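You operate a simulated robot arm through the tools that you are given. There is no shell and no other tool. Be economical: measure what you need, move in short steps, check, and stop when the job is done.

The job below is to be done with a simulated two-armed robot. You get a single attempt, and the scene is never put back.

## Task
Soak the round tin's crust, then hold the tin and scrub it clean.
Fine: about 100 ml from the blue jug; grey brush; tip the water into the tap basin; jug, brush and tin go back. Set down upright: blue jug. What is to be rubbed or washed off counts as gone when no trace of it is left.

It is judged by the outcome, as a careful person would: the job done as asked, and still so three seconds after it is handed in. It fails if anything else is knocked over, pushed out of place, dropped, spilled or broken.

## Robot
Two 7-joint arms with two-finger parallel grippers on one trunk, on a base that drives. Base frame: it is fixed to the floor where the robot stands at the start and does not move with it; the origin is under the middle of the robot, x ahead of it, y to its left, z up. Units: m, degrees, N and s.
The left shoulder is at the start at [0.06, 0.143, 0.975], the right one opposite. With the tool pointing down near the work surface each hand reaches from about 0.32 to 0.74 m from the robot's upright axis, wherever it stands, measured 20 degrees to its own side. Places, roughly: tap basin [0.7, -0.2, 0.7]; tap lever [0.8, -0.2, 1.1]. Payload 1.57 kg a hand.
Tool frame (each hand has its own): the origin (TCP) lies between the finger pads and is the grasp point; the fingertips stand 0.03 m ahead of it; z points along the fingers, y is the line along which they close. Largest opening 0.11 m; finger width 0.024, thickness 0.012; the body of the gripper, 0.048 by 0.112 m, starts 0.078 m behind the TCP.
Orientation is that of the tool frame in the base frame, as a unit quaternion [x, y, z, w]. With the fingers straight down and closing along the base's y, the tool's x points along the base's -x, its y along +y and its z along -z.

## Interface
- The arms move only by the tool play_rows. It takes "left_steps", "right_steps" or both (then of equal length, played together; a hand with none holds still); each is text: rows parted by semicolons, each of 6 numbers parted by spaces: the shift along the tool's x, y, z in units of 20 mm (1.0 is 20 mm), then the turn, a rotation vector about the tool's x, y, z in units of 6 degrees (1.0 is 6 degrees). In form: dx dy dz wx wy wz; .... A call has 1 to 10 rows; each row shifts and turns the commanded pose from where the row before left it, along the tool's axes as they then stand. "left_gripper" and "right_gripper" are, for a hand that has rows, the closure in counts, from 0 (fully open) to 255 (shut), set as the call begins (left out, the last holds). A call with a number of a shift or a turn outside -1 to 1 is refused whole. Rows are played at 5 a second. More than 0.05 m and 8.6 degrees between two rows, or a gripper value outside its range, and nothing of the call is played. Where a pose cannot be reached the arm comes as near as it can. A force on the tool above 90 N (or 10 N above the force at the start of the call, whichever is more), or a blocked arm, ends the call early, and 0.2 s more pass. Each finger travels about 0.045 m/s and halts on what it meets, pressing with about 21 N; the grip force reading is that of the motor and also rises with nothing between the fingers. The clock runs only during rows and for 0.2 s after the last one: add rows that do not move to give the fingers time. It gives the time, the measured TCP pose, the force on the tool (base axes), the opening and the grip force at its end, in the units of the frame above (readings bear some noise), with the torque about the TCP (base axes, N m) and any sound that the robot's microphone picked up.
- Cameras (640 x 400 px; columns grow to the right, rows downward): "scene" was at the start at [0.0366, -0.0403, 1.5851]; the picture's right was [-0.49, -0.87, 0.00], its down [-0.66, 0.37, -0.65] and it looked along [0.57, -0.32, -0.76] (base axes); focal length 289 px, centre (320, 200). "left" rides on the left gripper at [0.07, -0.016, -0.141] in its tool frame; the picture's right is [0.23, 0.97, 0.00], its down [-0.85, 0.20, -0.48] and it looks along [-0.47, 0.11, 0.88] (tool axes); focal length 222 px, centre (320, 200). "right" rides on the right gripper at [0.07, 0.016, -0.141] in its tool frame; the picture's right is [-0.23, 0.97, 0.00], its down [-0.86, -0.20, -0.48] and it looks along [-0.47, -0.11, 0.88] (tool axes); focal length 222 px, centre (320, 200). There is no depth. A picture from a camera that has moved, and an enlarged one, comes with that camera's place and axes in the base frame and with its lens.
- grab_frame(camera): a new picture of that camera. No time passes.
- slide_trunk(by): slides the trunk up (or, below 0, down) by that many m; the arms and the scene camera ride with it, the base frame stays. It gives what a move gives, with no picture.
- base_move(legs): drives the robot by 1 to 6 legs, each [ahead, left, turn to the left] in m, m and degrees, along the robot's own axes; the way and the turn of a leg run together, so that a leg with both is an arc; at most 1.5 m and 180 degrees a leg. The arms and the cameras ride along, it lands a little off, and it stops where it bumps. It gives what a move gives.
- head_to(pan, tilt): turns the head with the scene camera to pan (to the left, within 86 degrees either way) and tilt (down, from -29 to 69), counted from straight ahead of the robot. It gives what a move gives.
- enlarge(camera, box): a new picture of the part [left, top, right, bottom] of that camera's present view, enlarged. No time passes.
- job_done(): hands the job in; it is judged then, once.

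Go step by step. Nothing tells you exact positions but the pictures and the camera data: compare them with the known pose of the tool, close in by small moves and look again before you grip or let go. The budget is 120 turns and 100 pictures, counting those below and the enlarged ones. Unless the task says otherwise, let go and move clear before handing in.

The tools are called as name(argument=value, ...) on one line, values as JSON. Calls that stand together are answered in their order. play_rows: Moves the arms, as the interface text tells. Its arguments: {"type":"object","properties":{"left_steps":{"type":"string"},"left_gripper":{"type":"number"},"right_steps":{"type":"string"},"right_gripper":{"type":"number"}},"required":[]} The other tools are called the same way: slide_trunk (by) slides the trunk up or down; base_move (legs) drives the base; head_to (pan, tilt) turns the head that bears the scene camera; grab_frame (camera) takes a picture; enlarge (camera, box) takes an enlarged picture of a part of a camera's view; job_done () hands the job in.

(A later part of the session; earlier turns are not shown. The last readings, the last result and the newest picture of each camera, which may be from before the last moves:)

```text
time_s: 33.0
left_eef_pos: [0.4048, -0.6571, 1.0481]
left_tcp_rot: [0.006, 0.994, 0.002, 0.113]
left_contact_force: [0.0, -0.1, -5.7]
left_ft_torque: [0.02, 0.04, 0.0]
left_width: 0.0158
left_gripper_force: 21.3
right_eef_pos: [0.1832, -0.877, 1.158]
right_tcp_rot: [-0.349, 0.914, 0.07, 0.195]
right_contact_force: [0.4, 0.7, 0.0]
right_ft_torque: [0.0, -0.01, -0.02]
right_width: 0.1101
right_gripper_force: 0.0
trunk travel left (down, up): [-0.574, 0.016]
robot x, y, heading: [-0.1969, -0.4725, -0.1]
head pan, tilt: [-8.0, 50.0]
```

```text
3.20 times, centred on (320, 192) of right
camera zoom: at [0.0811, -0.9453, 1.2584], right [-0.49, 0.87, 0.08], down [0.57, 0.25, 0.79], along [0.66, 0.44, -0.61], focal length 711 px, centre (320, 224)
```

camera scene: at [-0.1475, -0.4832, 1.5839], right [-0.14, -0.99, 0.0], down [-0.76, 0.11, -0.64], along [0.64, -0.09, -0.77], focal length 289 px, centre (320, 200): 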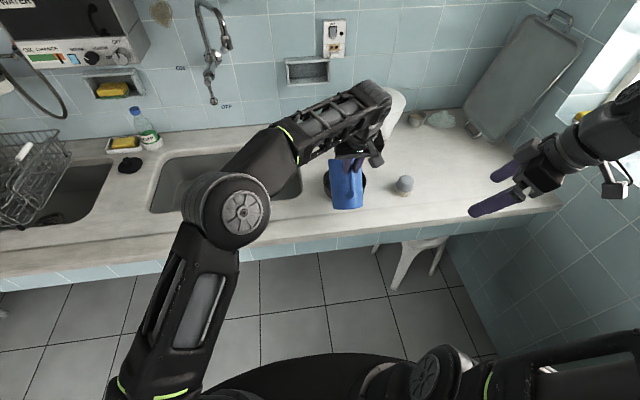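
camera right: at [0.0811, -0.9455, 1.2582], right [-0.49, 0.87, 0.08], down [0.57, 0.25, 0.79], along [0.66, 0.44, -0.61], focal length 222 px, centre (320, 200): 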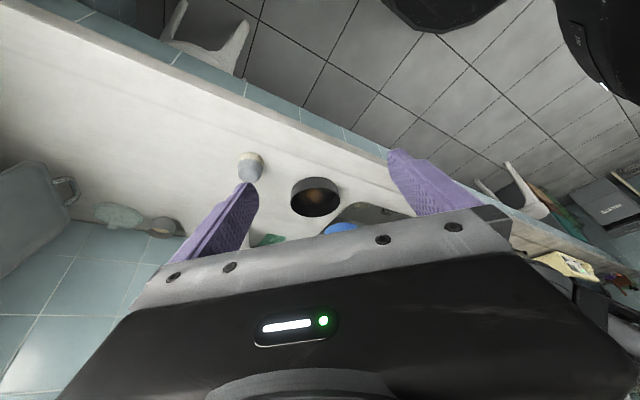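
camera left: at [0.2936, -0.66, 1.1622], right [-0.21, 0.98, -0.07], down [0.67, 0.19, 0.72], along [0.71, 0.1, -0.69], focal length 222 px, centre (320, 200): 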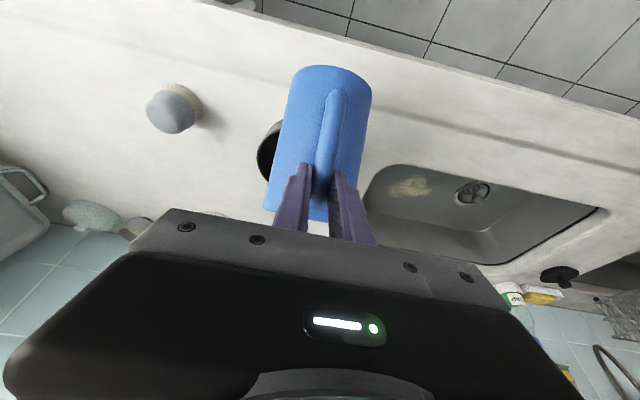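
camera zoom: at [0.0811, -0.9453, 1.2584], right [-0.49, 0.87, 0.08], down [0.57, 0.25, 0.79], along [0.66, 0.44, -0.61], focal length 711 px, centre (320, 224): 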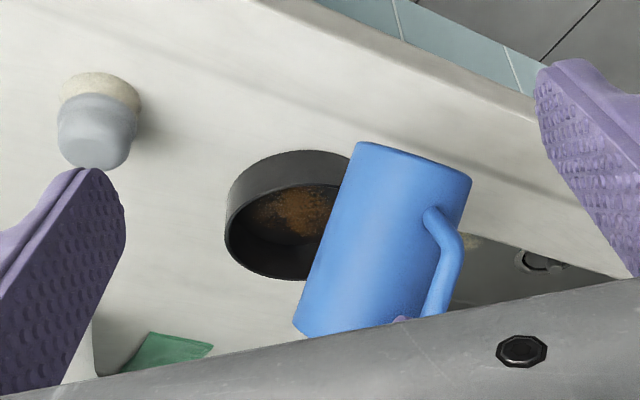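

The arm is near its reach limit in this tilt. I'll tilt the jug back a little, draw the hand in by 12 cm and drive the base 12 cm forward instead.

play_rows(left_steps="0 0 0 0 -1 0;0 0 0 0 -1 0;0 0 0 0 -1 0;0.857 0 -0.515 0 0 0;0.857 0 -0.515 0 0 0;0.857 0 -0.515 0 0 0;0.857 0 -0.515 0 0 0;0.857 0 -0.515 0 0 0;0.857 0 -0.515 0 0 0;0 0 0 0 0 0")

base_move(legs=[[0.12, 0, 0]])

grab_frame(camera="right")

```text
time_s: 35.2
left_eef_pos: [0.2869, -0.6546, 1.0459]
left_tcp_rot: [0.007, 0.964, 0.003, 0.266]
left_contact_force: [0.1, 0.2, -6.1]
left_ft_torque: [0.01, 0.22, 0.02]
left_width: 0.0157
left_gripper_force: 20.9
right_eef_pos: [0.1849, -0.8772, 1.1569]
right_tcp_rot: [-0.349, 0.914, 0.07, 0.195]
right_contact_force: [0.3, -0.4, -0.3]
right_ft_torque: [0.03, 0.0, 0.01]
right_width: 0.1099
right_gripper_force: 0.1
trunk travel left (down, up): [-0.574, 0.016]
robot x, y, heading: [-0.1931, -0.4692, -0.4]
head pan, tilt: [-8.0, 50.0]
```

```text
time_s: 36.4
left_eef_pos: [0.4058, -0.6565, 1.0462]
left_tcp_rot: [0.006, 0.964, 0.003, 0.265]
left_contact_force: [-0.1, 0.1, -5.8]
left_ft_torque: [-0.01, 0.27, -0.01]
left_width: 0.0158
left_gripper_force: 20.9
right_eef_pos: [0.3053, -0.8782, 1.1575]
right_tcp_rot: [-0.349, 0.914, 0.07, 0.196]
right_contact_force: [-0.4, 0.7, -0.2]
right_ft_torque: [0.02, 0.05, 0.0]
right_width: 0.1101
right_gripper_force: 0.0
trunk travel left (down, up): [-0.574, 0.016]
robot x, y, heading: [-0.0719, -0.4711, -0.2]
head pan, tilt: [-8.0, 50.0]
```

```text
64 pictures are left
camera right: at [0.2016, -0.9456, 1.258], right [-0.49, 0.87, 0.08], down [0.57, 0.25, 0.79], along [0.66, 0.44, -0.61], focal length 222 px, centre (320, 200)
```

right: 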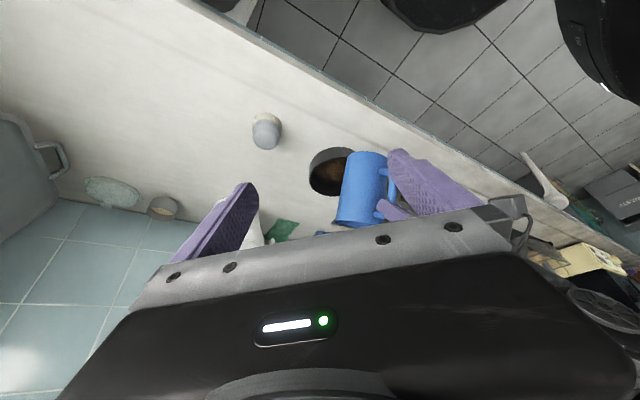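

Same jug position with more reach, and a good view of jug and tin. Tilting on to 53° and checking.

play_rows(left_steps="0 0 0 0 1 0;0 0 0 0 1 0;0 0 0 0 1 0;0 0 0 0 0.7 0;0 0 0 0 0 0;0 0 0 0 0 0;0 0 0 0 0 0")

enlarge(camera="right", box=[250, 120, 420, 230])

play_rows(left_steps="0 0 0 0 0 0")

play_rows(left_steps="0 0 0 0 0 0")

```text
time_s: 38.0
left_eef_pos: [0.4062, -0.6563, 1.047]
left_tcp_rot: [0.006, 0.997, 0.004, 0.076]
left_contact_force: [0.3, 0.6, -6.7]
left_ft_torque: [-0.01, 0.02, -0.01]
left_width: 0.0158
left_gripper_force: 21.1
right_eef_pos: [0.3012, -0.8779, 1.1572]
right_tcp_rot: [-0.349, 0.914, 0.07, 0.195]
right_contact_force: [0.6, 0.4, -0.5]
right_ft_torque: [0.0, -0.03, 0.0]
right_width: 0.1101
right_gripper_force: 0.2
trunk travel left (down, up): [-0.574, 0.016]
robot x, y, heading: [-0.0753, -0.47, -0.2]
head pan, tilt: [-8.0, 50.0]
```

```text
3.64 times, centred on (335, 175) of right
camera zoom: at [0.2, -0.9456, 1.2585], right [-0.49, 0.87, 0.08], down [0.57, 0.25, 0.79], along [0.66, 0.44, -0.61], focal length 808 px, centre (266, 291)
```

zoom: 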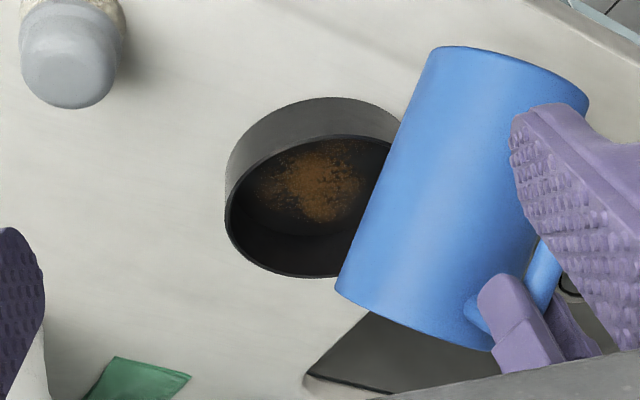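

```text
time_s: 38.4
left_eef_pos: [0.4061, -0.6562, 1.0468]
left_tcp_rot: [0.005, 0.997, 0.004, 0.076]
left_contact_force: [0.0, -0.4, -5.9]
left_ft_torque: [-0.04, 0.01, -0.01]
left_width: 0.0161
left_gripper_force: 20.9
right_eef_pos: [0.3024, -0.8772, 1.1575]
right_tcp_rot: [-0.349, 0.914, 0.071, 0.196]
right_contact_force: [-0.1, -0.5, 1.1]
right_ft_torque: [-0.01, 0.01, 0.01]
right_width: 0.1102
right_gripper_force: 0.1
trunk travel left (down, up): [-0.574, 0.016]
robot x, y, heading: [-0.0756, -0.4735, -0.4]
head pan, tilt: [-8.0, 50.0]
```

```text
time_s: 38.8
left_eef_pos: [0.4057, -0.6559, 1.0473]
left_tcp_rot: [0.006, 0.997, 0.004, 0.076]
left_contact_force: [0.5, 0.0, -5.9]
left_ft_torque: [-0.02, 0.0, 0.02]
left_width: 0.0157
left_gripper_force: 21.3
right_eef_pos: [0.3038, -0.8791, 1.1569]
right_tcp_rot: [-0.349, 0.914, 0.07, 0.195]
right_contact_force: [-0.1, -0.3, -1.7]
right_ft_torque: [0.02, -0.03, -0.01]
right_width: 0.1101
right_gripper_force: 0.1
trunk travel left (down, up): [-0.574, 0.016]
robot x, y, heading: [-0.072, -0.4689, -0.4]
head pan, tilt: [-8.0, 50.0]
```

Still no flow at 51°, lip well over the tin. Continue in small steps.

play_rows(left_steps="0 0 0 0 0.5 0;0 0 0 0 0 0;0 0 0 0 0 0;0 0 0 0 0 0")

play_rows(left_steps="0 0 0 0 0 0")

play_rows(left_steps="0 0 0 0 0.4 0;0 0 0 0 0 0;0 0 0 0 0 0")

enlarge(camera="right", box=[250, 120, 420, 230])

```text
time_s: 39.8
left_eef_pos: [0.4051, -0.6556, 1.0465]
left_tcp_rot: [0.006, 0.999, 0.004, 0.05]
left_contact_force: [-0.3, 0.1, -5.5]
left_ft_torque: [-0.01, -0.04, -0.03]
left_width: 0.0159
left_gripper_force: 20.9
right_eef_pos: [0.3039, -0.8767, 1.158]
right_tcp_rot: [-0.349, 0.914, 0.07, 0.196]
right_contact_force: [-0.3, 0.0, 0.6]
right_ft_torque: [-0.02, -0.01, 0.02]
right_width: 0.1103
right_gripper_force: 0.1
trunk travel left (down, up): [-0.574, 0.016]
robot x, y, heading: [-0.0743, -0.4695, -0.3]
head pan, tilt: [-8.0, 50.0]
```

```text
time_s: 40.2
left_eef_pos: [0.4064, -0.6549, 1.0471]
left_tcp_rot: [0.005, 0.999, 0.004, 0.049]
left_contact_force: [0.2, -0.5, -6.2]
left_ft_torque: [0.01, -0.03, -0.02]
left_width: 0.0158
left_gripper_force: 21.5
right_eef_pos: [0.3028, -0.8785, 1.1582]
right_tcp_rot: [-0.348, 0.914, 0.07, 0.196]
right_contact_force: [0.0, -0.1, -0.2]
right_ft_torque: [0.02, 0.0, 0.01]
right_width: 0.1098
right_gripper_force: 0.1
trunk travel left (down, up): [-0.574, 0.016]
robot x, y, heading: [-0.0765, -0.4713, -0.3]
head pan, tilt: [-8.0, 50.0]
```

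```text
time_s: 41.0
left_eef_pos: [0.4056, -0.6566, 1.0464]
left_tcp_rot: [0.005, 1.0, 0.004, 0.029]
left_contact_force: [-0.2, 0.0, -6.1]
left_ft_torque: [0.0, -0.06, -0.04]
left_width: 0.0161
left_gripper_force: 20.7
right_eef_pos: [0.3024, -0.8776, 1.1575]
right_tcp_rot: [-0.349, 0.914, 0.07, 0.195]
right_contact_force: [-0.7, -0.5, -1.3]
right_ft_torque: [0.04, -0.04, 0.01]
right_width: 0.11
right_gripper_force: 0.0
trunk travel left (down, up): [-0.574, 0.016]
robot x, y, heading: [-0.0779, -0.471, -0.2]
head pan, tilt: [-8.0, 50.0]
```

```text
3.64 times, centred on (335, 175) of right
camera zoom: at [0.2002, -0.9456, 1.2584], right [-0.49, 0.87, 0.08], down [0.57, 0.25, 0.79], along [0.66, 0.44, -0.61], focal length 808 px, centre (266, 291)
```

zoom: 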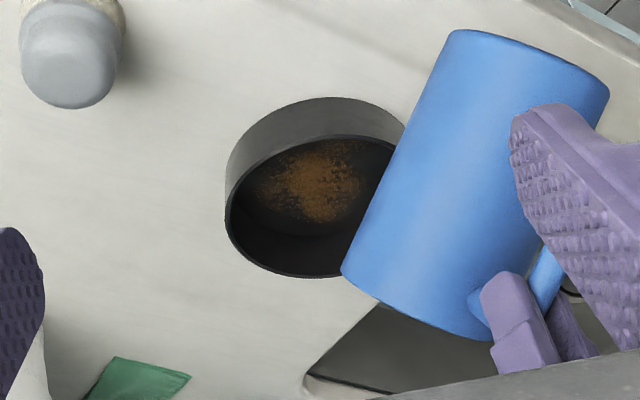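

play_rows(left_steps="0 0 0 0 0.4 0;0 0 0 0 0 0;0 0 0 0 0 0")

play_rows(left_steps="0 0 0 0 0.4 0;0 0 0 0 0 0;0 0 0 0 0 0")

enlarge(camera="right", box=[250, 120, 420, 230])

```text
time_s: 41.8
left_eef_pos: [0.4062, -0.6551, 1.0463]
left_tcp_rot: [0.005, 1.0, 0.004, 0.008]
left_contact_force: [-0.3, 0.2, -5.6]
left_ft_torque: [0.04, -0.06, 0.01]
left_width: 0.0157
left_gripper_force: 21.5
right_eef_pos: [0.3031, -0.8779, 1.158]
right_tcp_rot: [-0.348, 0.914, 0.07, 0.196]
right_contact_force: [-0.2, 0.0, 0.6]
right_ft_torque: [0.0, 0.01, -0.03]
right_width: 0.11
right_gripper_force: 0.0
trunk travel left (down, up): [-0.574, 0.016]
robot x, y, heading: [-0.0749, -0.4692, -0.1]
head pan, tilt: [-8.0, 50.0]
```

```text
time_s: 42.6
left_eef_pos: [0.4052, -0.6558, 1.0473]
left_tcp_rot: [0.006, 1.0, 0.004, -0.013]
left_contact_force: [0.1, -0.4, -5.6]
left_ft_torque: [0.01, -0.08, -0.02]
left_width: 0.0158
left_gripper_force: 21.3
right_eef_pos: [0.3038, -0.8784, 1.1578]
right_tcp_rot: [-0.35, 0.914, 0.07, 0.196]
right_contact_force: [0.1, 0.3, 0.1]
right_ft_torque: [-0.01, 0.0, 0.0]
right_width: 0.1102
right_gripper_force: 0.0
trunk travel left (down, up): [-0.574, 0.016]
robot x, y, heading: [-0.0744, -0.4698, -0.2]
head pan, tilt: [-8.0, 50.0]
```

```text
3.64 times, centred on (335, 175) of right
camera zoom: at [0.2002, -0.9456, 1.2584], right [-0.49, 0.87, 0.08], down [0.57, 0.25, 0.79], along [0.66, 0.44, -0.61], focal length 808 px, centre (266, 291)
```

zoom: 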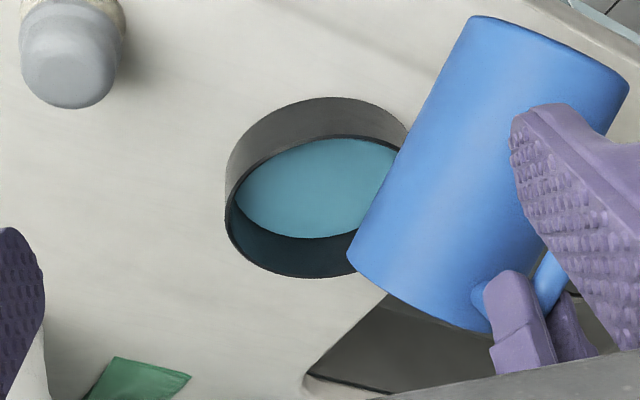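

Water is now in the tin. I'll take several weight readings to gauge how much has been poured.

play_rows(left_steps="0 0 0 0 0 0")

play_rows(left_steps="0 0 0 0 0 0")

play_rows(left_steps="0 0 0 0 0 0")

play_rows(left_steps="0 0 0 0 0 0")

enlarge(camera="right", box=[250, 120, 420, 230])

```text
time_s: 43.0
left_eef_pos: [0.4055, -0.656, 1.0467]
left_tcp_rot: [0.006, 1.0, 0.004, -0.013]
left_contact_force: [-0.6, 0.2, -5.8]
left_ft_torque: [0.01, -0.12, 0.02]
left_width: 0.0159
left_gripper_force: 21.4
right_eef_pos: [0.3027, -0.8777, 1.1582]
right_tcp_rot: [-0.348, 0.914, 0.07, 0.195]
right_contact_force: [1.0, -0.4, -0.2]
right_ft_torque: [0.05, 0.01, 0.02]
right_width: 0.1099
right_gripper_force: 0.1
trunk travel left (down, up): [-0.574, 0.016]
robot x, y, heading: [-0.074, -0.4688, -0.5]
head pan, tilt: [-8.0, 50.0]
```

```text
time_s: 43.4
left_eef_pos: [0.4056, -0.6552, 1.0463]
left_tcp_rot: [0.005, 1.0, 0.004, -0.012]
left_contact_force: [0.5, 0.5, -5.2]
left_ft_torque: [-0.01, -0.02, 0.01]
left_width: 0.0159
left_gripper_force: 21.1
right_eef_pos: [0.3027, -0.8786, 1.1584]
right_tcp_rot: [-0.349, 0.914, 0.071, 0.196]
right_contact_force: [0.2, 0.0, -0.2]
right_ft_torque: [0.03, -0.05, 0.02]
right_width: 0.1099
right_gripper_force: 0.1
trunk travel left (down, up): [-0.574, 0.016]
robot x, y, heading: [-0.0726, -0.4712, -0.5]
head pan, tilt: [-8.0, 50.0]
```

```text
time_s: 43.8
left_eef_pos: [0.4061, -0.6562, 1.0478]
left_tcp_rot: [0.005, 1.0, 0.004, -0.012]
left_contact_force: [-0.4, 0.3, -4.8]
left_ft_torque: [-0.02, -0.11, -0.02]
left_width: 0.0156
left_gripper_force: 20.9
right_eef_pos: [0.3026, -0.8775, 1.1576]
right_tcp_rot: [-0.349, 0.914, 0.071, 0.196]
right_contact_force: [1.4, -0.2, 1.1]
right_ft_torque: [0.0, -0.03, 0.02]
right_width: 0.11
right_gripper_force: 0.1
trunk travel left (down, up): [-0.574, 0.016]
robot x, y, heading: [-0.0729, -0.4727, -0.1]
head pan, tilt: [-8.0, 50.0]
```

```text
time_s: 44.2
left_eef_pos: [0.4039, -0.6561, 1.0478]
left_tcp_rot: [0.005, 1.0, 0.005, -0.013]
left_contact_force: [-0.3, 0.2, -4.3]
left_ft_torque: [0.0, -0.08, -0.01]
left_width: 0.0161
left_gripper_force: 20.8
right_eef_pos: [0.3034, -0.8776, 1.1576]
right_tcp_rot: [-0.349, 0.914, 0.07, 0.196]
right_contact_force: [0.3, 0.1, -0.2]
right_ft_torque: [0.02, 0.0, 0.0]
right_width: 0.1098
right_gripper_force: 0.0
trunk travel left (down, up): [-0.574, 0.016]
robot x, y, heading: [-0.0725, -0.4721, -0.3]
head pan, tilt: [-8.0, 50.0]
```

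```text
3.64 times, centred on (335, 175) of right
camera zoom: at [0.2, -0.9456, 1.2584], right [-0.49, 0.87, 0.08], down [0.57, 0.25, 0.79], along [0.66, 0.44, -0.61], focal length 808 px, centre (266, 291)
```

zoom: 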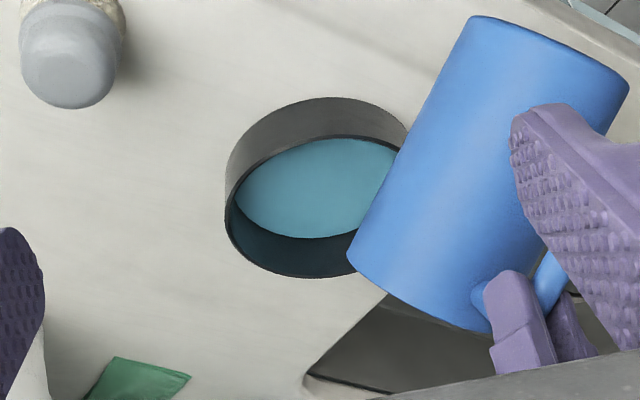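

The weight reading is falling toward −1 to −1.5 N change; I'll tilt back now to stop any flow and take settled readings.

play_rows(left_steps="0 0 0 0 -1 0;0 0 0 0 -1 0;0 0 0 0 -1 0;0 0 0 0 0 0")

play_rows(left_steps="0 0 0 0 0 0;0 0 0 0 0 0")

play_rows(left_steps="0 0 0 0 0 0;0 0 0 0 0 0")

play_rows(left_steps="0 0 0 0 0 0;0 0 0 0 0 0")

enlarge(camera="right", box=[250, 120, 420, 230])

```text
time_s: 45.2
left_eef_pos: [0.4066, -0.6556, 1.0467]
left_tcp_rot: [0.006, 0.99, 0.002, 0.143]
left_contact_force: [-0.1, 0.3, -4.8]
left_ft_torque: [0.01, 0.1, 0.0]
left_width: 0.0158
left_gripper_force: 21.2
right_eef_pos: [0.3037, -0.8777, 1.1566]
right_tcp_rot: [-0.35, 0.914, 0.07, 0.194]
right_contact_force: [0.7, 0.1, 0.6]
right_ft_torque: [-0.01, -0.02, -0.03]
right_width: 0.1098
right_gripper_force: 0.1
trunk travel left (down, up): [-0.574, 0.016]
robot x, y, heading: [-0.0716, -0.4713, 0.1]
head pan, tilt: [-8.0, 50.0]
```

```text
time_s: 45.8
left_eef_pos: [0.4057, -0.6566, 1.046]
left_tcp_rot: [0.005, 0.99, 0.003, 0.144]
left_contact_force: [0.0, -0.1, -5.0]
left_ft_torque: [-0.02, 0.08, 0.03]
left_width: 0.0158
left_gripper_force: 20.9
right_eef_pos: [0.3028, -0.8771, 1.1591]
right_tcp_rot: [-0.349, 0.914, 0.07, 0.196]
right_contact_force: [0.9, -0.4, 0.5]
right_ft_torque: [-0.01, 0.01, -0.02]
right_width: 0.1102
right_gripper_force: 0.1
trunk travel left (down, up): [-0.574, 0.016]
robot x, y, heading: [-0.075, -0.471, -0.2]
head pan, tilt: [-8.0, 50.0]
```

```text
time_s: 46.4
left_eef_pos: [0.4058, -0.656, 1.0473]
left_tcp_rot: [0.006, 0.99, 0.004, 0.143]
left_contact_force: [0.4, -0.3, -6.0]
left_ft_torque: [0.02, 0.14, -0.02]
left_width: 0.0157
left_gripper_force: 21.4
right_eef_pos: [0.3028, -0.8776, 1.1582]
right_tcp_rot: [-0.349, 0.914, 0.07, 0.195]
right_contact_force: [0.4, -0.1, 0.0]
right_ft_torque: [-0.01, -0.02, -0.03]
right_width: 0.1097
right_gripper_force: 0.1
trunk travel left (down, up): [-0.574, 0.016]
robot x, y, heading: [-0.0744, -0.4699, -0.1]
head pan, tilt: [-8.0, 50.0]
```

```text
time_s: 47.0
left_eef_pos: [0.4057, -0.6566, 1.0468]
left_tcp_rot: [0.005, 0.99, 0.003, 0.143]
left_contact_force: [0.0, -0.1, -5.2]
left_ft_torque: [0.01, 0.12, 0.01]
left_width: 0.0159
left_gripper_force: 21.1
right_eef_pos: [0.3022, -0.8776, 1.1568]
right_tcp_rot: [-0.349, 0.914, 0.07, 0.195]
right_contact_force: [-0.3, 0.0, 0.0]
right_ft_torque: [0.0, 0.02, -0.02]
right_width: 0.1101
right_gripper_force: 0.0
trunk travel left (down, up): [-0.574, 0.016]
robot x, y, heading: [-0.0753, -0.4654, -0.2]
head pan, tilt: [-8.0, 50.0]
```

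```text
3.64 times, centred on (335, 175) of right
camera zoom: at [0.2, -0.9456, 1.2584], right [-0.49, 0.87, 0.08], down [0.57, 0.25, 0.79], along [0.66, 0.44, -0.61], focal length 808 px, centre (266, 291)
```

zoom: 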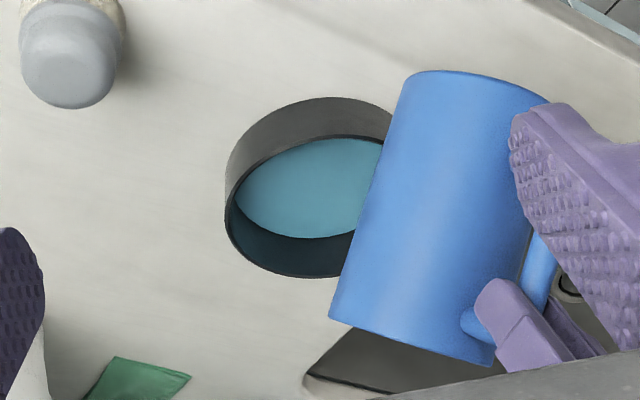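

The force change suggests about 65 ml; the torque is less noisy, so I'll set the jug upright and compare with the earlier 0.48 N m.

play_rows(left_steps="0 0 0 0 -1 0;0 0 0 0 -1 0;0 0 0 0 -1 0;0 0 0 0 -1 0;0 0 0 0 -1 0;0 0 0 0 -1 0;0 0 0 0 -1 0;0 0 0 0 -0.25 0;0 0 0 0 0 0")

play_rows(left_steps="0 0 0 0 0 0;0 0 0 0 0 0")

play_rows(left_steps="0 0 0 0 0 0;0 0 0 0 0 0")

play_rows(left_steps="0 0 0 0 0 0;0 0 0 0 0 0")

play_rows(left_steps="0 0 0 0 0 0;0 0 0 0 0 0")

play_rows(left_steps="0 0 0 0 0 0;0 0 0 0 0 0")

enlarge(camera="right", box=[250, 120, 420, 230])

enlarge(camera="scene", box=[240, 80, 440, 220])

```text
time_s: 49.2
left_eef_pos: [0.434, -0.6162, 1.0327]
left_tcp_rot: [-0.032, 0.874, 0.022, 0.485]
left_contact_force: [-0.2, 0.6, -5.4]
left_ft_torque: [-0.05, 0.45, -0.03]
left_width: 0.0159
left_gripper_force: 20.4
right_eef_pos: [0.3026, -0.877, 1.1583]
right_tcp_rot: [-0.349, 0.914, 0.07, 0.195]
right_contact_force: [-1.0, 0.2, -0.7]
right_ft_torque: [0.01, -0.02, -0.01]
right_width: 0.1099
right_gripper_force: 0.0
trunk travel left (down, up): [-0.574, 0.016]
robot x, y, heading: [-0.0717, -0.4743, -0.3]
head pan, tilt: [-8.0, 50.0]
stopped in row 9 (left hand): the arm was blocked; the commanded pose is now the measured one
```

```text
time_s: 49.8
left_eef_pos: [0.4352, -0.6156, 1.0328]
left_tcp_rot: [-0.033, 0.873, 0.022, 0.485]
left_contact_force: [0.2, -0.9, -4.8]
left_ft_torque: [-0.02, 0.42, -0.01]
left_width: 0.0156
left_gripper_force: 21.0
right_eef_pos: [0.3029, -0.8771, 1.1577]
right_tcp_rot: [-0.349, 0.914, 0.07, 0.195]
right_contact_force: [-0.5, 0.8, -0.4]
right_ft_torque: [-0.02, -0.01, -0.01]
right_width: 0.1101
right_gripper_force: 0.0
trunk travel left (down, up): [-0.574, 0.016]
robot x, y, heading: [-0.0739, -0.4734, -0.3]
head pan, tilt: [-8.0, 50.0]
```

```text
time_s: 50.4
left_eef_pos: [0.4347, -0.6161, 1.0353]
left_tcp_rot: [-0.033, 0.873, 0.023, 0.486]
left_contact_force: [0.3, 0.2, -4.8]
left_ft_torque: [-0.06, 0.42, 0.0]
left_width: 0.0159
left_gripper_force: 21.4
right_eef_pos: [0.3029, -0.8782, 1.157]
right_tcp_rot: [-0.349, 0.914, 0.071, 0.196]
right_contact_force: [0.6, -0.4, -0.3]
right_ft_torque: [-0.01, 0.01, 0.0]
right_width: 0.1103
right_gripper_force: 0.0
trunk travel left (down, up): [-0.574, 0.016]
robot x, y, heading: [-0.076, -0.4684, -0.1]
head pan, tilt: [-8.0, 50.0]
```

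```text
time_s: 51.0
left_eef_pos: [0.4353, -0.6163, 1.0332]
left_tcp_rot: [-0.033, 0.873, 0.023, 0.486]
left_contact_force: [0.6, -0.5, -5.7]
left_ft_torque: [-0.07, 0.43, -0.01]
left_width: 0.0158
left_gripper_force: 20.9
right_eef_pos: [0.3031, -0.8769, 1.1578]
right_tcp_rot: [-0.349, 0.914, 0.07, 0.195]
right_contact_force: [0.7, 0.8, 0.3]
right_ft_torque: [-0.02, 0.01, -0.01]
right_width: 0.11
right_gripper_force: 0.0
trunk travel left (down, up): [-0.574, 0.016]
robot x, y, heading: [-0.0723, -0.472, -0.4]
head pan, tilt: [-8.0, 50.0]
```

```text
time_s: 51.6
left_eef_pos: [0.4358, -0.6162, 1.0339]
left_tcp_rot: [-0.032, 0.874, 0.022, 0.485]
left_contact_force: [-0.5, 0.0, -5.0]
left_ft_torque: [-0.03, 0.43, 0.02]
left_width: 0.0156
left_gripper_force: 21.5
right_eef_pos: [0.3036, -0.8769, 1.1582]
right_tcp_rot: [-0.349, 0.914, 0.07, 0.196]
right_contact_force: [0.3, -0.3, 0.2]
right_ft_torque: [-0.01, -0.01, 0.01]
right_width: 0.1102
right_gripper_force: 0.2
trunk travel left (down, up): [-0.574, 0.016]
robot x, y, heading: [-0.072, -0.4697, 0.1]
head pan, tilt: [-8.0, 50.0]
```

```text
time_s: 52.2
left_eef_pos: [0.4357, -0.6158, 1.0338]
left_tcp_rot: [-0.033, 0.873, 0.023, 0.485]
left_contact_force: [-0.9, -0.3, -4.7]
left_ft_torque: [-0.04, 0.42, -0.03]
left_width: 0.0158
left_gripper_force: 20.7
right_eef_pos: [0.303, -0.8771, 1.1572]
right_tcp_rot: [-0.348, 0.914, 0.07, 0.196]
right_contact_force: [0.2, 0.7, 0.8]
right_ft_torque: [-0.01, -0.03, -0.01]
right_width: 0.1097
right_gripper_force: 0.1
trunk travel left (down, up): [-0.574, 0.016]
robot x, y, heading: [-0.0743, -0.4705, -0.3]
head pan, tilt: [-8.0, 50.0]
```

```text
3.64 times, centred on (335, 175) of right
camera zoom: at [0.2, -0.9455, 1.2584], right [-0.49, 0.87, 0.08], down [0.57, 0.25, 0.79], along [0.66, 0.44, -0.61], focal length 808 px, centre (266, 291)
```

zoom: 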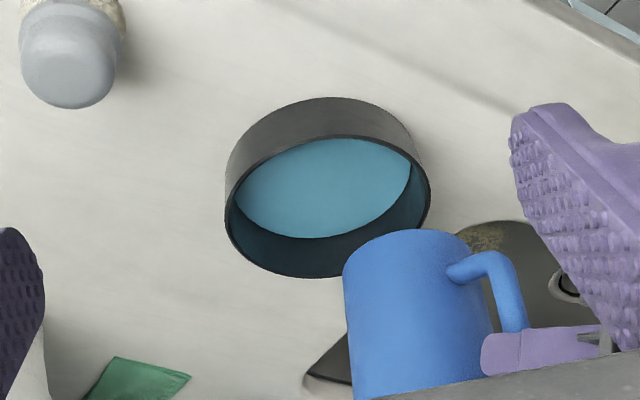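

```text
2.86 times, centred on (340, 150) of scene
camera zoom: at [-0.029, -0.4832, 1.584], right [-0.14, -0.99, 0.0], down [-0.76, 0.11, -0.64], along [0.64, -0.09, -0.77], focal length 825 px, centre (263, 343)
```

zoom: 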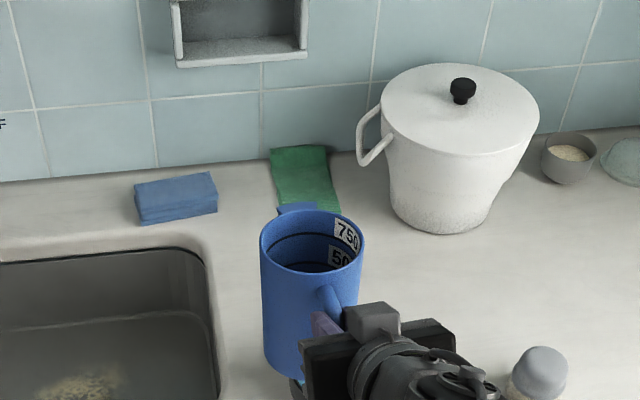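

Torque and force together suggest roughly 65 ml so far, so a bit more is needed. I'll realign (the fully upright pose pushed the arm to a limit) and tilt back to just below the pouring angle.

play_rows(left_steps="0.05 -0.44 -0.31 0.14 1 0.07;0.05 -0.44 -0.31 0.14 1 0.07;0.05 -0.44 -0.31 0.14 1 0.07;0.05 -0.44 -0.31 0.14 1 0.07;0.05 -0.44 -0.31 0.14 1 0.07;0 0 0 0 1 0;0 0 0 0 1 0;0 0 0 0 0 0")

enlarge(camera="right", box=[250, 120, 420, 230])

```text
time_s: 54.0
left_eef_pos: [0.4105, -0.6619, 1.0526]
left_tcp_rot: [-0.002, 0.99, -0.011, 0.14]
left_contact_force: [0.1, 0.1, -5.8]
left_ft_torque: [0.01, 0.05, 0.01]
left_width: 0.0157
left_gripper_force: 20.9
right_eef_pos: [0.3017, -0.8783, 1.1572]
right_tcp_rot: [-0.35, 0.914, 0.07, 0.196]
right_contact_force: [-0.3, -0.2, -0.6]
right_ft_torque: [0.02, 0.0, -0.03]
right_width: 0.1099
right_gripper_force: 0.0
trunk travel left (down, up): [-0.574, 0.016]
robot x, y, heading: [-0.0803, -0.4698, -0.1]
head pan, tilt: [-8.0, 50.0]
```

```text
3.64 times, centred on (335, 175) of right
camera zoom: at [0.1997, -0.9456, 1.2585], right [-0.49, 0.87, 0.08], down [0.57, 0.25, 0.79], along [0.66, 0.44, -0.61], focal length 808 px, centre (266, 291)
```

zoom: 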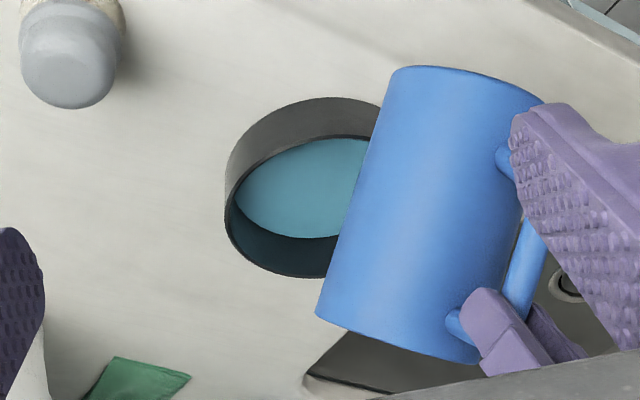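

play_rows(left_steps="0 0 0 0 1 0;0 0 0 0 0.8 0;0 0 0 0 0.38 0;0 0 0 0 0 0;0 0 0 0 0 0;0 0 0 0 0 0;0 0 0 0 0 0;0 0 0 0 0 0")

enlarge(camera="right", box=[250, 120, 420, 230])

play_rows(left_steps="0 0 0 0 -1 0;0 0 0 0 -1 0;0 0 0 0 -1 0;0 0 0 0 -1 0;0 0 0 0 0 0;0 0 0 0 0 0")

play_rows(left_steps="0 0 0 0 0 0;0 0 0 0 0 0")

play_rows(left_steps="0 0 0 0 0 0;0 0 0 0 0 0")

play_rows(left_steps="0 0 0 0 0 0;0 0 0 0 0 0")

play_rows(left_steps="0 0 0 0 0 0;0 0 0 0 0 0")

```text
time_s: 55.8
left_eef_pos: [0.4111, -0.6618, 1.0522]
left_tcp_rot: [-0.001, 1.0, -0.011, 0.027]
left_contact_force: [0.0, 0.4, -6.2]
left_ft_torque: [0.03, -0.08, 0.0]
left_width: 0.0159
left_gripper_force: 20.6
right_eef_pos: [0.3021, -0.8766, 1.1571]
right_tcp_rot: [-0.349, 0.914, 0.07, 0.196]
right_contact_force: [0.4, -0.3, 0.2]
right_ft_torque: [-0.02, -0.01, 0.0]
right_width: 0.1101
right_gripper_force: 0.2
trunk travel left (down, up): [-0.574, 0.016]
robot x, y, heading: [-0.0739, -0.4705, -0.3]
head pan, tilt: [-8.0, 50.0]
```

```text
3.64 times, centred on (335, 175) of right
camera zoom: at [0.2, -0.9456, 1.2584], right [-0.49, 0.87, 0.08], down [0.57, 0.25, 0.79], along [0.66, 0.44, -0.61], focal length 808 px, centre (266, 291)
```

zoom: 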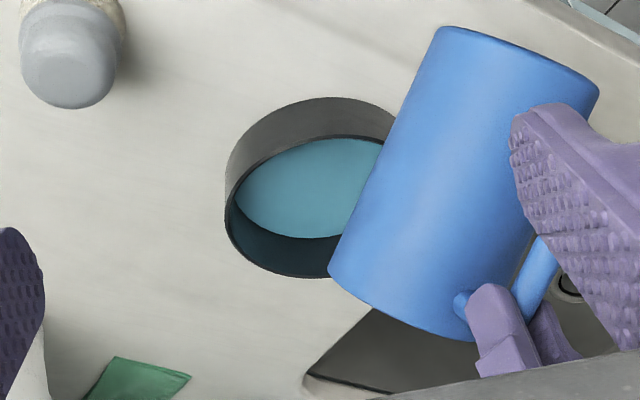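

```text
time_s: 57.2
left_eef_pos: [0.4108, -0.6618, 1.0526]
left_tcp_rot: [-0.003, 0.972, -0.011, 0.235]
left_contact_force: [-0.6, -0.3, -6.5]
left_ft_torque: [0.01, 0.18, 0.02]
left_width: 0.0158
left_gripper_force: 21.0
right_eef_pos: [0.3026, -0.8772, 1.1575]
right_tcp_rot: [-0.348, 0.914, 0.07, 0.196]
right_contact_force: [-0.1, 0.5, 0.5]
right_ft_torque: [-0.05, 0.03, 0.0]
right_width: 0.1102
right_gripper_force: 0.1
trunk travel left (down, up): [-0.574, 0.016]
robot x, y, heading: [-0.0735, -0.4723, -0.4]
head pan, tilt: [-8.0, 50.0]
```

```text
time_s: 57.8
left_eef_pos: [0.411, -0.6619, 1.0519]
left_tcp_rot: [-0.003, 0.972, -0.011, 0.235]
left_contact_force: [0.4, 0.2, -4.6]
left_ft_torque: [-0.02, 0.16, -0.04]
left_width: 0.0158
left_gripper_force: 20.8
right_eef_pos: [0.3021, -0.8776, 1.157]
right_tcp_rot: [-0.349, 0.914, 0.07, 0.196]
right_contact_force: [-0.1, 0.7, 0.4]
right_ft_torque: [0.03, -0.01, -0.03]
right_width: 0.11
right_gripper_force: 0.0
trunk travel left (down, up): [-0.574, 0.016]
robot x, y, heading: [-0.0737, -0.4748, -0.1]
head pan, tilt: [-8.0, 50.0]
```

```text
time_s: 58.4
left_eef_pos: [0.4124, -0.6619, 1.0513]
left_tcp_rot: [-0.004, 0.972, -0.01, 0.234]
left_contact_force: [0.8, 0.2, -5.2]
left_ft_torque: [-0.02, 0.16, 0.0]
left_width: 0.0155
left_gripper_force: 21.1
right_eef_pos: [0.3027, -0.8776, 1.158]
right_tcp_rot: [-0.349, 0.914, 0.07, 0.195]
right_contact_force: [-0.2, -0.6, -1.2]
right_ft_torque: [0.02, -0.03, 0.02]
right_width: 0.11
right_gripper_force: 0.1
trunk travel left (down, up): [-0.574, 0.016]
robot x, y, heading: [-0.072, -0.4686, 0.1]
head pan, tilt: [-8.0, 50.0]
```

```text
time_s: 59.0
left_eef_pos: [0.412, -0.6611, 1.0518]
left_tcp_rot: [-0.003, 0.972, -0.011, 0.235]
left_contact_force: [0.3, -0.6, -5.8]
left_ft_torque: [0.01, 0.22, -0.02]
left_width: 0.0158
left_gripper_force: 21.1
right_eef_pos: [0.3032, -0.8755, 1.1582]
right_tcp_rot: [-0.349, 0.914, 0.071, 0.195]
right_contact_force: [-0.2, 0.6, 0.0]
right_ft_torque: [-0.01, -0.02, -0.01]
right_width: 0.1097
right_gripper_force: 0.0
trunk travel left (down, up): [-0.574, 0.016]
robot x, y, heading: [-0.0743, -0.4692, -0.3]
head pan, tilt: [-8.0, 50.0]
```

```text
time_s: 59.6
left_eef_pos: [0.4104, -0.6624, 1.0517]
left_tcp_rot: [-0.004, 0.972, -0.01, 0.234]
left_contact_force: [0.0, -0.4, -5.9]
left_ft_torque: [0.02, 0.17, -0.05]
left_width: 0.0158
left_gripper_force: 21.1
right_eef_pos: [0.3028, -0.8772, 1.1582]
right_tcp_rot: [-0.348, 0.914, 0.07, 0.196]
right_contact_force: [0.7, 0.9, -0.2]
right_ft_torque: [0.01, 0.03, 0.03]
right_width: 0.1102
right_gripper_force: 0.0
trunk travel left (down, up): [-0.574, 0.016]
robot x, y, heading: [-0.0698, -0.4701, -0.2]
head pan, tilt: [-8.0, 50.0]
```

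I misjudged the sign: that last tilt only reached 57°, so nothing more flowed; about 54 ml are in the tin. I'll tilt to 63.3° (about 46 ml more) and come back.

play_rows(left_steps="0 0 0 0 1 0;0 0 0 0 1 0;0 0 0 0 1 0;0 0 0 0 1 0;0 0 0 0 0.6 0;0 0 0 0 0.45 0;0 0 0 0 0 0;0 0 0 0 0 0;0 0 0 0 0 0;0 0 0 0 0 0")

enlarge(camera="right", box=[250, 120, 420, 230])

play_rows(left_steps="0 0 0 0 -1 0;0 0 0 0 -1 0;0 0 0 0 -1 0;0 0 0 0 -1 0;0 0 0 0 -1 0;0 0 0 0 0 0")

play_rows(left_steps="0 0 0 0 0 0;0 0 0 0 0 0")

play_rows(left_steps="0 0 0 0 0 0;0 0 0 0 0 0")

play_rows(left_steps="0 0 0 0 0 0;0 0 0 0 0 0")

play_rows(left_steps="0 0 0 0 0 0;0 0 0 0 0 0")

play_rows(left_steps="0 0 0 0 0 0;0 0 0 0 0 0")

play_rows(left_steps="0 0 0 0 0 0;0 0 0 0 0 0")

enlarge(camera="right", box=[250, 120, 420, 230])

```text
time_s: 61.8
left_eef_pos: [0.411, -0.6618, 1.0508]
left_tcp_rot: [-0.001, 1.0, -0.01, -0.004]
left_contact_force: [0.3, 0.9, -4.8]
left_ft_torque: [0.03, -0.06, -0.04]
left_width: 0.0157
left_gripper_force: 20.6
right_eef_pos: [0.3023, -0.8772, 1.1569]
right_tcp_rot: [-0.349, 0.914, 0.071, 0.195]
right_contact_force: [-0.4, 0.1, 0.4]
right_ft_torque: [0.0, -0.01, 0.0]
right_width: 0.1102
right_gripper_force: 0.1
trunk travel left (down, up): [-0.574, 0.016]
robot x, y, heading: [-0.0741, -0.4691, 0.0]
head pan, tilt: [-8.0, 50.0]
```

```text
3.64 times, centred on (335, 175) of right
camera zoom: at [0.2, -0.9456, 1.2584], right [-0.49, 0.87, 0.08], down [0.57, 0.25, 0.79], along [0.66, 0.44, -0.61], focal length 808 px, centre (266, 291)
```

zoom: 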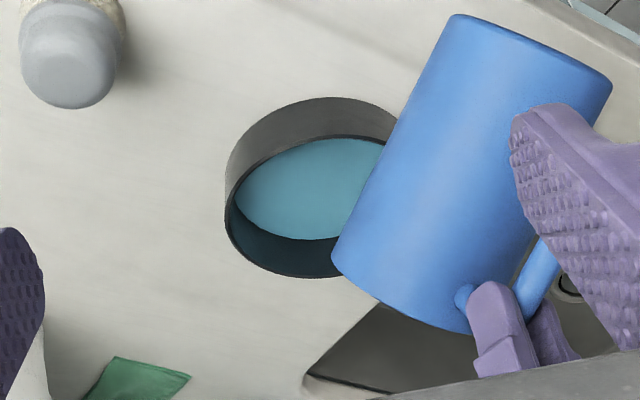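

```text
time_s: 63.2
left_eef_pos: [0.4119, -0.6623, 1.0513]
left_tcp_rot: [-0.003, 0.973, -0.01, 0.232]
left_contact_force: [-0.2, -0.1, -5.3]
left_ft_torque: [0.0, 0.17, -0.05]
left_width: 0.0156
left_gripper_force: 20.9
right_eef_pos: [0.3031, -0.8779, 1.1581]
right_tcp_rot: [-0.349, 0.914, 0.069, 0.194]
right_contact_force: [-1.3, 0.6, -0.5]
right_ft_torque: [0.0, -0.01, 0.01]
right_width: 0.11
right_gripper_force: 0.1
trunk travel left (down, up): [-0.574, 0.016]
robot x, y, heading: [-0.0734, -0.4706, -0.2]
head pan, tilt: [-8.0, 50.0]
```

```text
time_s: 63.8
left_eef_pos: [0.4121, -0.6623, 1.0507]
left_tcp_rot: [-0.003, 0.973, -0.01, 0.232]
left_contact_force: [-0.4, 0.3, -5.7]
left_ft_torque: [0.02, 0.21, 0.0]
left_width: 0.0157
left_gripper_force: 21.1
right_eef_pos: [0.3025, -0.8766, 1.1574]
right_tcp_rot: [-0.349, 0.914, 0.07, 0.195]
right_contact_force: [0.3, 0.1, 0.3]
right_ft_torque: [0.02, 0.01, 0.03]
right_width: 0.1101
right_gripper_force: 0.0
trunk travel left (down, up): [-0.574, 0.016]
robot x, y, heading: [-0.0754, -0.4713, -0.2]
head pan, tilt: [-8.0, 50.0]
```

```text
time_s: 64.4
left_eef_pos: [0.411, -0.6628, 1.0517]
left_tcp_rot: [-0.003, 0.973, -0.01, 0.231]
left_contact_force: [0.9, -0.1, -4.2]
left_ft_torque: [0.03, 0.14, -0.01]
left_width: 0.0159
left_gripper_force: 20.8
right_eef_pos: [0.303, -0.8773, 1.1575]
right_tcp_rot: [-0.349, 0.914, 0.07, 0.195]
right_contact_force: [0.7, 0.2, 0.0]
right_ft_torque: [-0.02, 0.02, 0.02]
right_width: 0.11
right_gripper_force: 0.1
trunk travel left (down, up): [-0.574, 0.016]
robot x, y, heading: [-0.0739, -0.4707, -0.1]
head pan, tilt: [-8.0, 50.0]
```

```text
time_s: 65.0
left_eef_pos: [0.4105, -0.6628, 1.0517]
left_tcp_rot: [-0.004, 0.973, -0.009, 0.232]
left_contact_force: [-0.3, -0.5, -4.7]
left_ft_torque: [0.0, 0.17, 0.01]
left_width: 0.0158
left_gripper_force: 21.3
right_eef_pos: [0.3033, -0.8772, 1.1573]
right_tcp_rot: [-0.348, 0.914, 0.07, 0.196]
right_contact_force: [-0.2, 0.8, 0.1]
right_ft_torque: [0.0, 0.0, -0.01]
right_width: 0.1102
right_gripper_force: 0.0
trunk travel left (down, up): [-0.574, 0.016]
robot x, y, heading: [-0.0788, -0.4716, -0.1]
head pan, tilt: [-8.0, 50.0]
```

```text
time_s: 65.6
left_eef_pos: [0.4098, -0.6623, 1.0522]
left_tcp_rot: [-0.003, 0.973, -0.01, 0.231]
left_contact_force: [0.7, -0.1, -5.3]
left_ft_torque: [0.07, 0.14, -0.01]
left_width: 0.0157
left_gripper_force: 20.8
right_eef_pos: [0.3032, -0.8779, 1.1571]
right_tcp_rot: [-0.349, 0.914, 0.07, 0.196]
right_contact_force: [-0.2, 0.4, -0.1]
right_ft_torque: [-0.04, -0.01, 0.01]
right_width: 0.1101
right_gripper_force: 0.2
trunk travel left (down, up): [-0.574, 0.016]
robot x, y, heading: [-0.0735, -0.4682, -0.2]
head pan, tilt: [-8.0, 50.0]
```

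```text
time_s: 66.2
left_eef_pos: [0.4101, -0.663, 1.0504]
left_tcp_rot: [-0.004, 0.972, -0.009, 0.233]
left_contact_force: [0.8, -0.1, -6.3]
left_ft_torque: [0.0, 0.16, 0.01]
left_width: 0.016
left_gripper_force: 21.2
right_eef_pos: [0.302, -0.8767, 1.1583]
right_tcp_rot: [-0.349, 0.914, 0.071, 0.195]
right_contact_force: [0.0, 0.5, 0.0]
right_ft_torque: [-0.02, 0.0, 0.0]
right_width: 0.1102
right_gripper_force: 0.0
trunk travel left (down, up): [-0.574, 0.016]
robot x, y, heading: [-0.0714, -0.47, -0.1]
head pan, tilt: [-8.0, 50.0]
```

```text
time_s: 66.8
left_eef_pos: [0.4113, -0.6627, 1.0508]
left_tcp_rot: [-0.004, 0.973, -0.009, 0.231]
left_contact_force: [0.1, -0.2, -5.4]
left_ft_torque: [-0.04, 0.19, 0.0]
left_width: 0.0157
left_gripper_force: 20.8
right_eef_pos: [0.3035, -0.8764, 1.1579]
right_tcp_rot: [-0.349, 0.914, 0.07, 0.196]
right_contact_force: [0.2, 0.3, -0.9]
right_ft_torque: [0.0, -0.01, -0.01]
right_width: 0.1098
right_gripper_force: 0.0
trunk travel left (down, up): [-0.574, 0.016]
robot x, y, heading: [-0.0722, -0.4727, -0.3]
head pan, tilt: [-8.0, 50.0]
```

```text
3.64 times, centred on (335, 175) of right
camera zoom: at [0.2, -0.9456, 1.2584], right [-0.49, 0.87, 0.08], down [0.57, 0.25, 0.79], along [0.66, 0.44, -0.61], focal length 808 px, centre (266, 291)
```

zoom: 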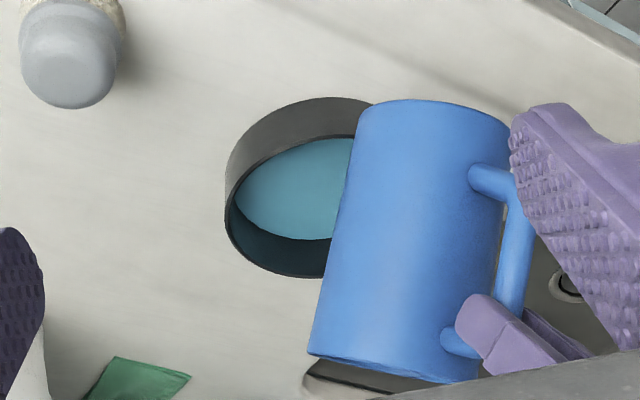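

The tilt fell ~3° short (arm near its limit) and only a little more flowed: by the water edge I judge about 70 ml. I'll draw the hand in 4 cm and drive 4 cm forward so the arm can tilt freely, then add about 30 ml.

play_rows(left_steps="0.891 0 -0.454 0 0 0;0.891 0 -0.454 0 0 0;0 0 0 0 0 0")

base_move(legs=[[0.04, 0, 0]])

play_rows(left_steps="0 0 0 0 1 0;0 0 0 0 1 0;0 0 0 0 1 0;0 0 0 0 1 0;0 0 0 0 0.6 0;0 0 0 0 0.2 0;0 0 0 0 0 0;0 0 0 0 0 0;0 0 0 0 0 0")

grab_frame(camera="right")

```text
time_s: 67.6
left_eef_pos: [0.3703, -0.6622, 1.052]
left_tcp_rot: [-0.003, 0.973, -0.011, 0.233]
left_contact_force: [0.2, -1.2, -5.7]
left_ft_torque: [0.0, 0.16, -0.01]
left_width: 0.0158
left_gripper_force: 21.0
right_eef_pos: [0.304, -0.8768, 1.1576]
right_tcp_rot: [-0.35, 0.914, 0.071, 0.195]
right_contact_force: [-0.5, 0.0, 0.0]
right_ft_torque: [-0.02, -0.01, 0.01]
right_width: 0.11
right_gripper_force: 0.1
trunk travel left (down, up): [-0.574, 0.016]
robot x, y, heading: [-0.0737, -0.4732, -0.1]
head pan, tilt: [-8.0, 50.0]
```

```text
time_s: 68.5
left_eef_pos: [0.4123, -0.6607, 1.0516]
left_tcp_rot: [-0.004, 0.973, -0.009, 0.231]
left_contact_force: [0.5, -0.5, -5.7]
left_ft_torque: [0.02, 0.18, -0.02]
left_width: 0.0157
left_gripper_force: 20.9
right_eef_pos: [0.3442, -0.8772, 1.1564]
right_tcp_rot: [-0.35, 0.914, 0.071, 0.195]
right_contact_force: [1.0, 0.7, -0.4]
right_ft_torque: [0.04, 0.05, 0.03]
right_width: 0.1101
right_gripper_force: 0.1
trunk travel left (down, up): [-0.574, 0.016]
robot x, y, heading: [-0.036, -0.4721, -0.0]
head pan, tilt: [-8.0, 50.0]
```

```text
time_s: 70.5
left_eef_pos: [0.4105, -0.6621, 1.0517]
left_tcp_rot: [-0.002, 1.0, -0.01, -0.017]
left_contact_force: [-0.4, 0.4, -4.9]
left_ft_torque: [0.01, -0.13, 0.02]
left_width: 0.016
left_gripper_force: 21.1
right_eef_pos: [0.3426, -0.8776, 1.1581]
right_tcp_rot: [-0.35, 0.914, 0.07, 0.195]
right_contact_force: [-0.4, 0.3, 0.6]
right_ft_torque: [0.01, -0.04, -0.03]
right_width: 0.1098
right_gripper_force: 0.1
trunk travel left (down, up): [-0.574, 0.016]
robot x, y, heading: [-0.033, -0.4667, -0.2]
head pan, tilt: [-8.0, 50.0]
```

```text
52 pictures are left
camera right: at [0.2399, -0.9456, 1.2584], right [-0.49, 0.87, 0.08], down [0.57, 0.25, 0.79], along [0.66, 0.44, -0.61], focal length 222 px, centre (320, 200)
```

right: 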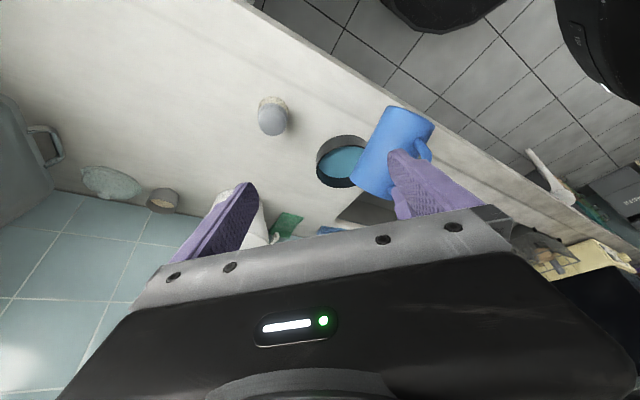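

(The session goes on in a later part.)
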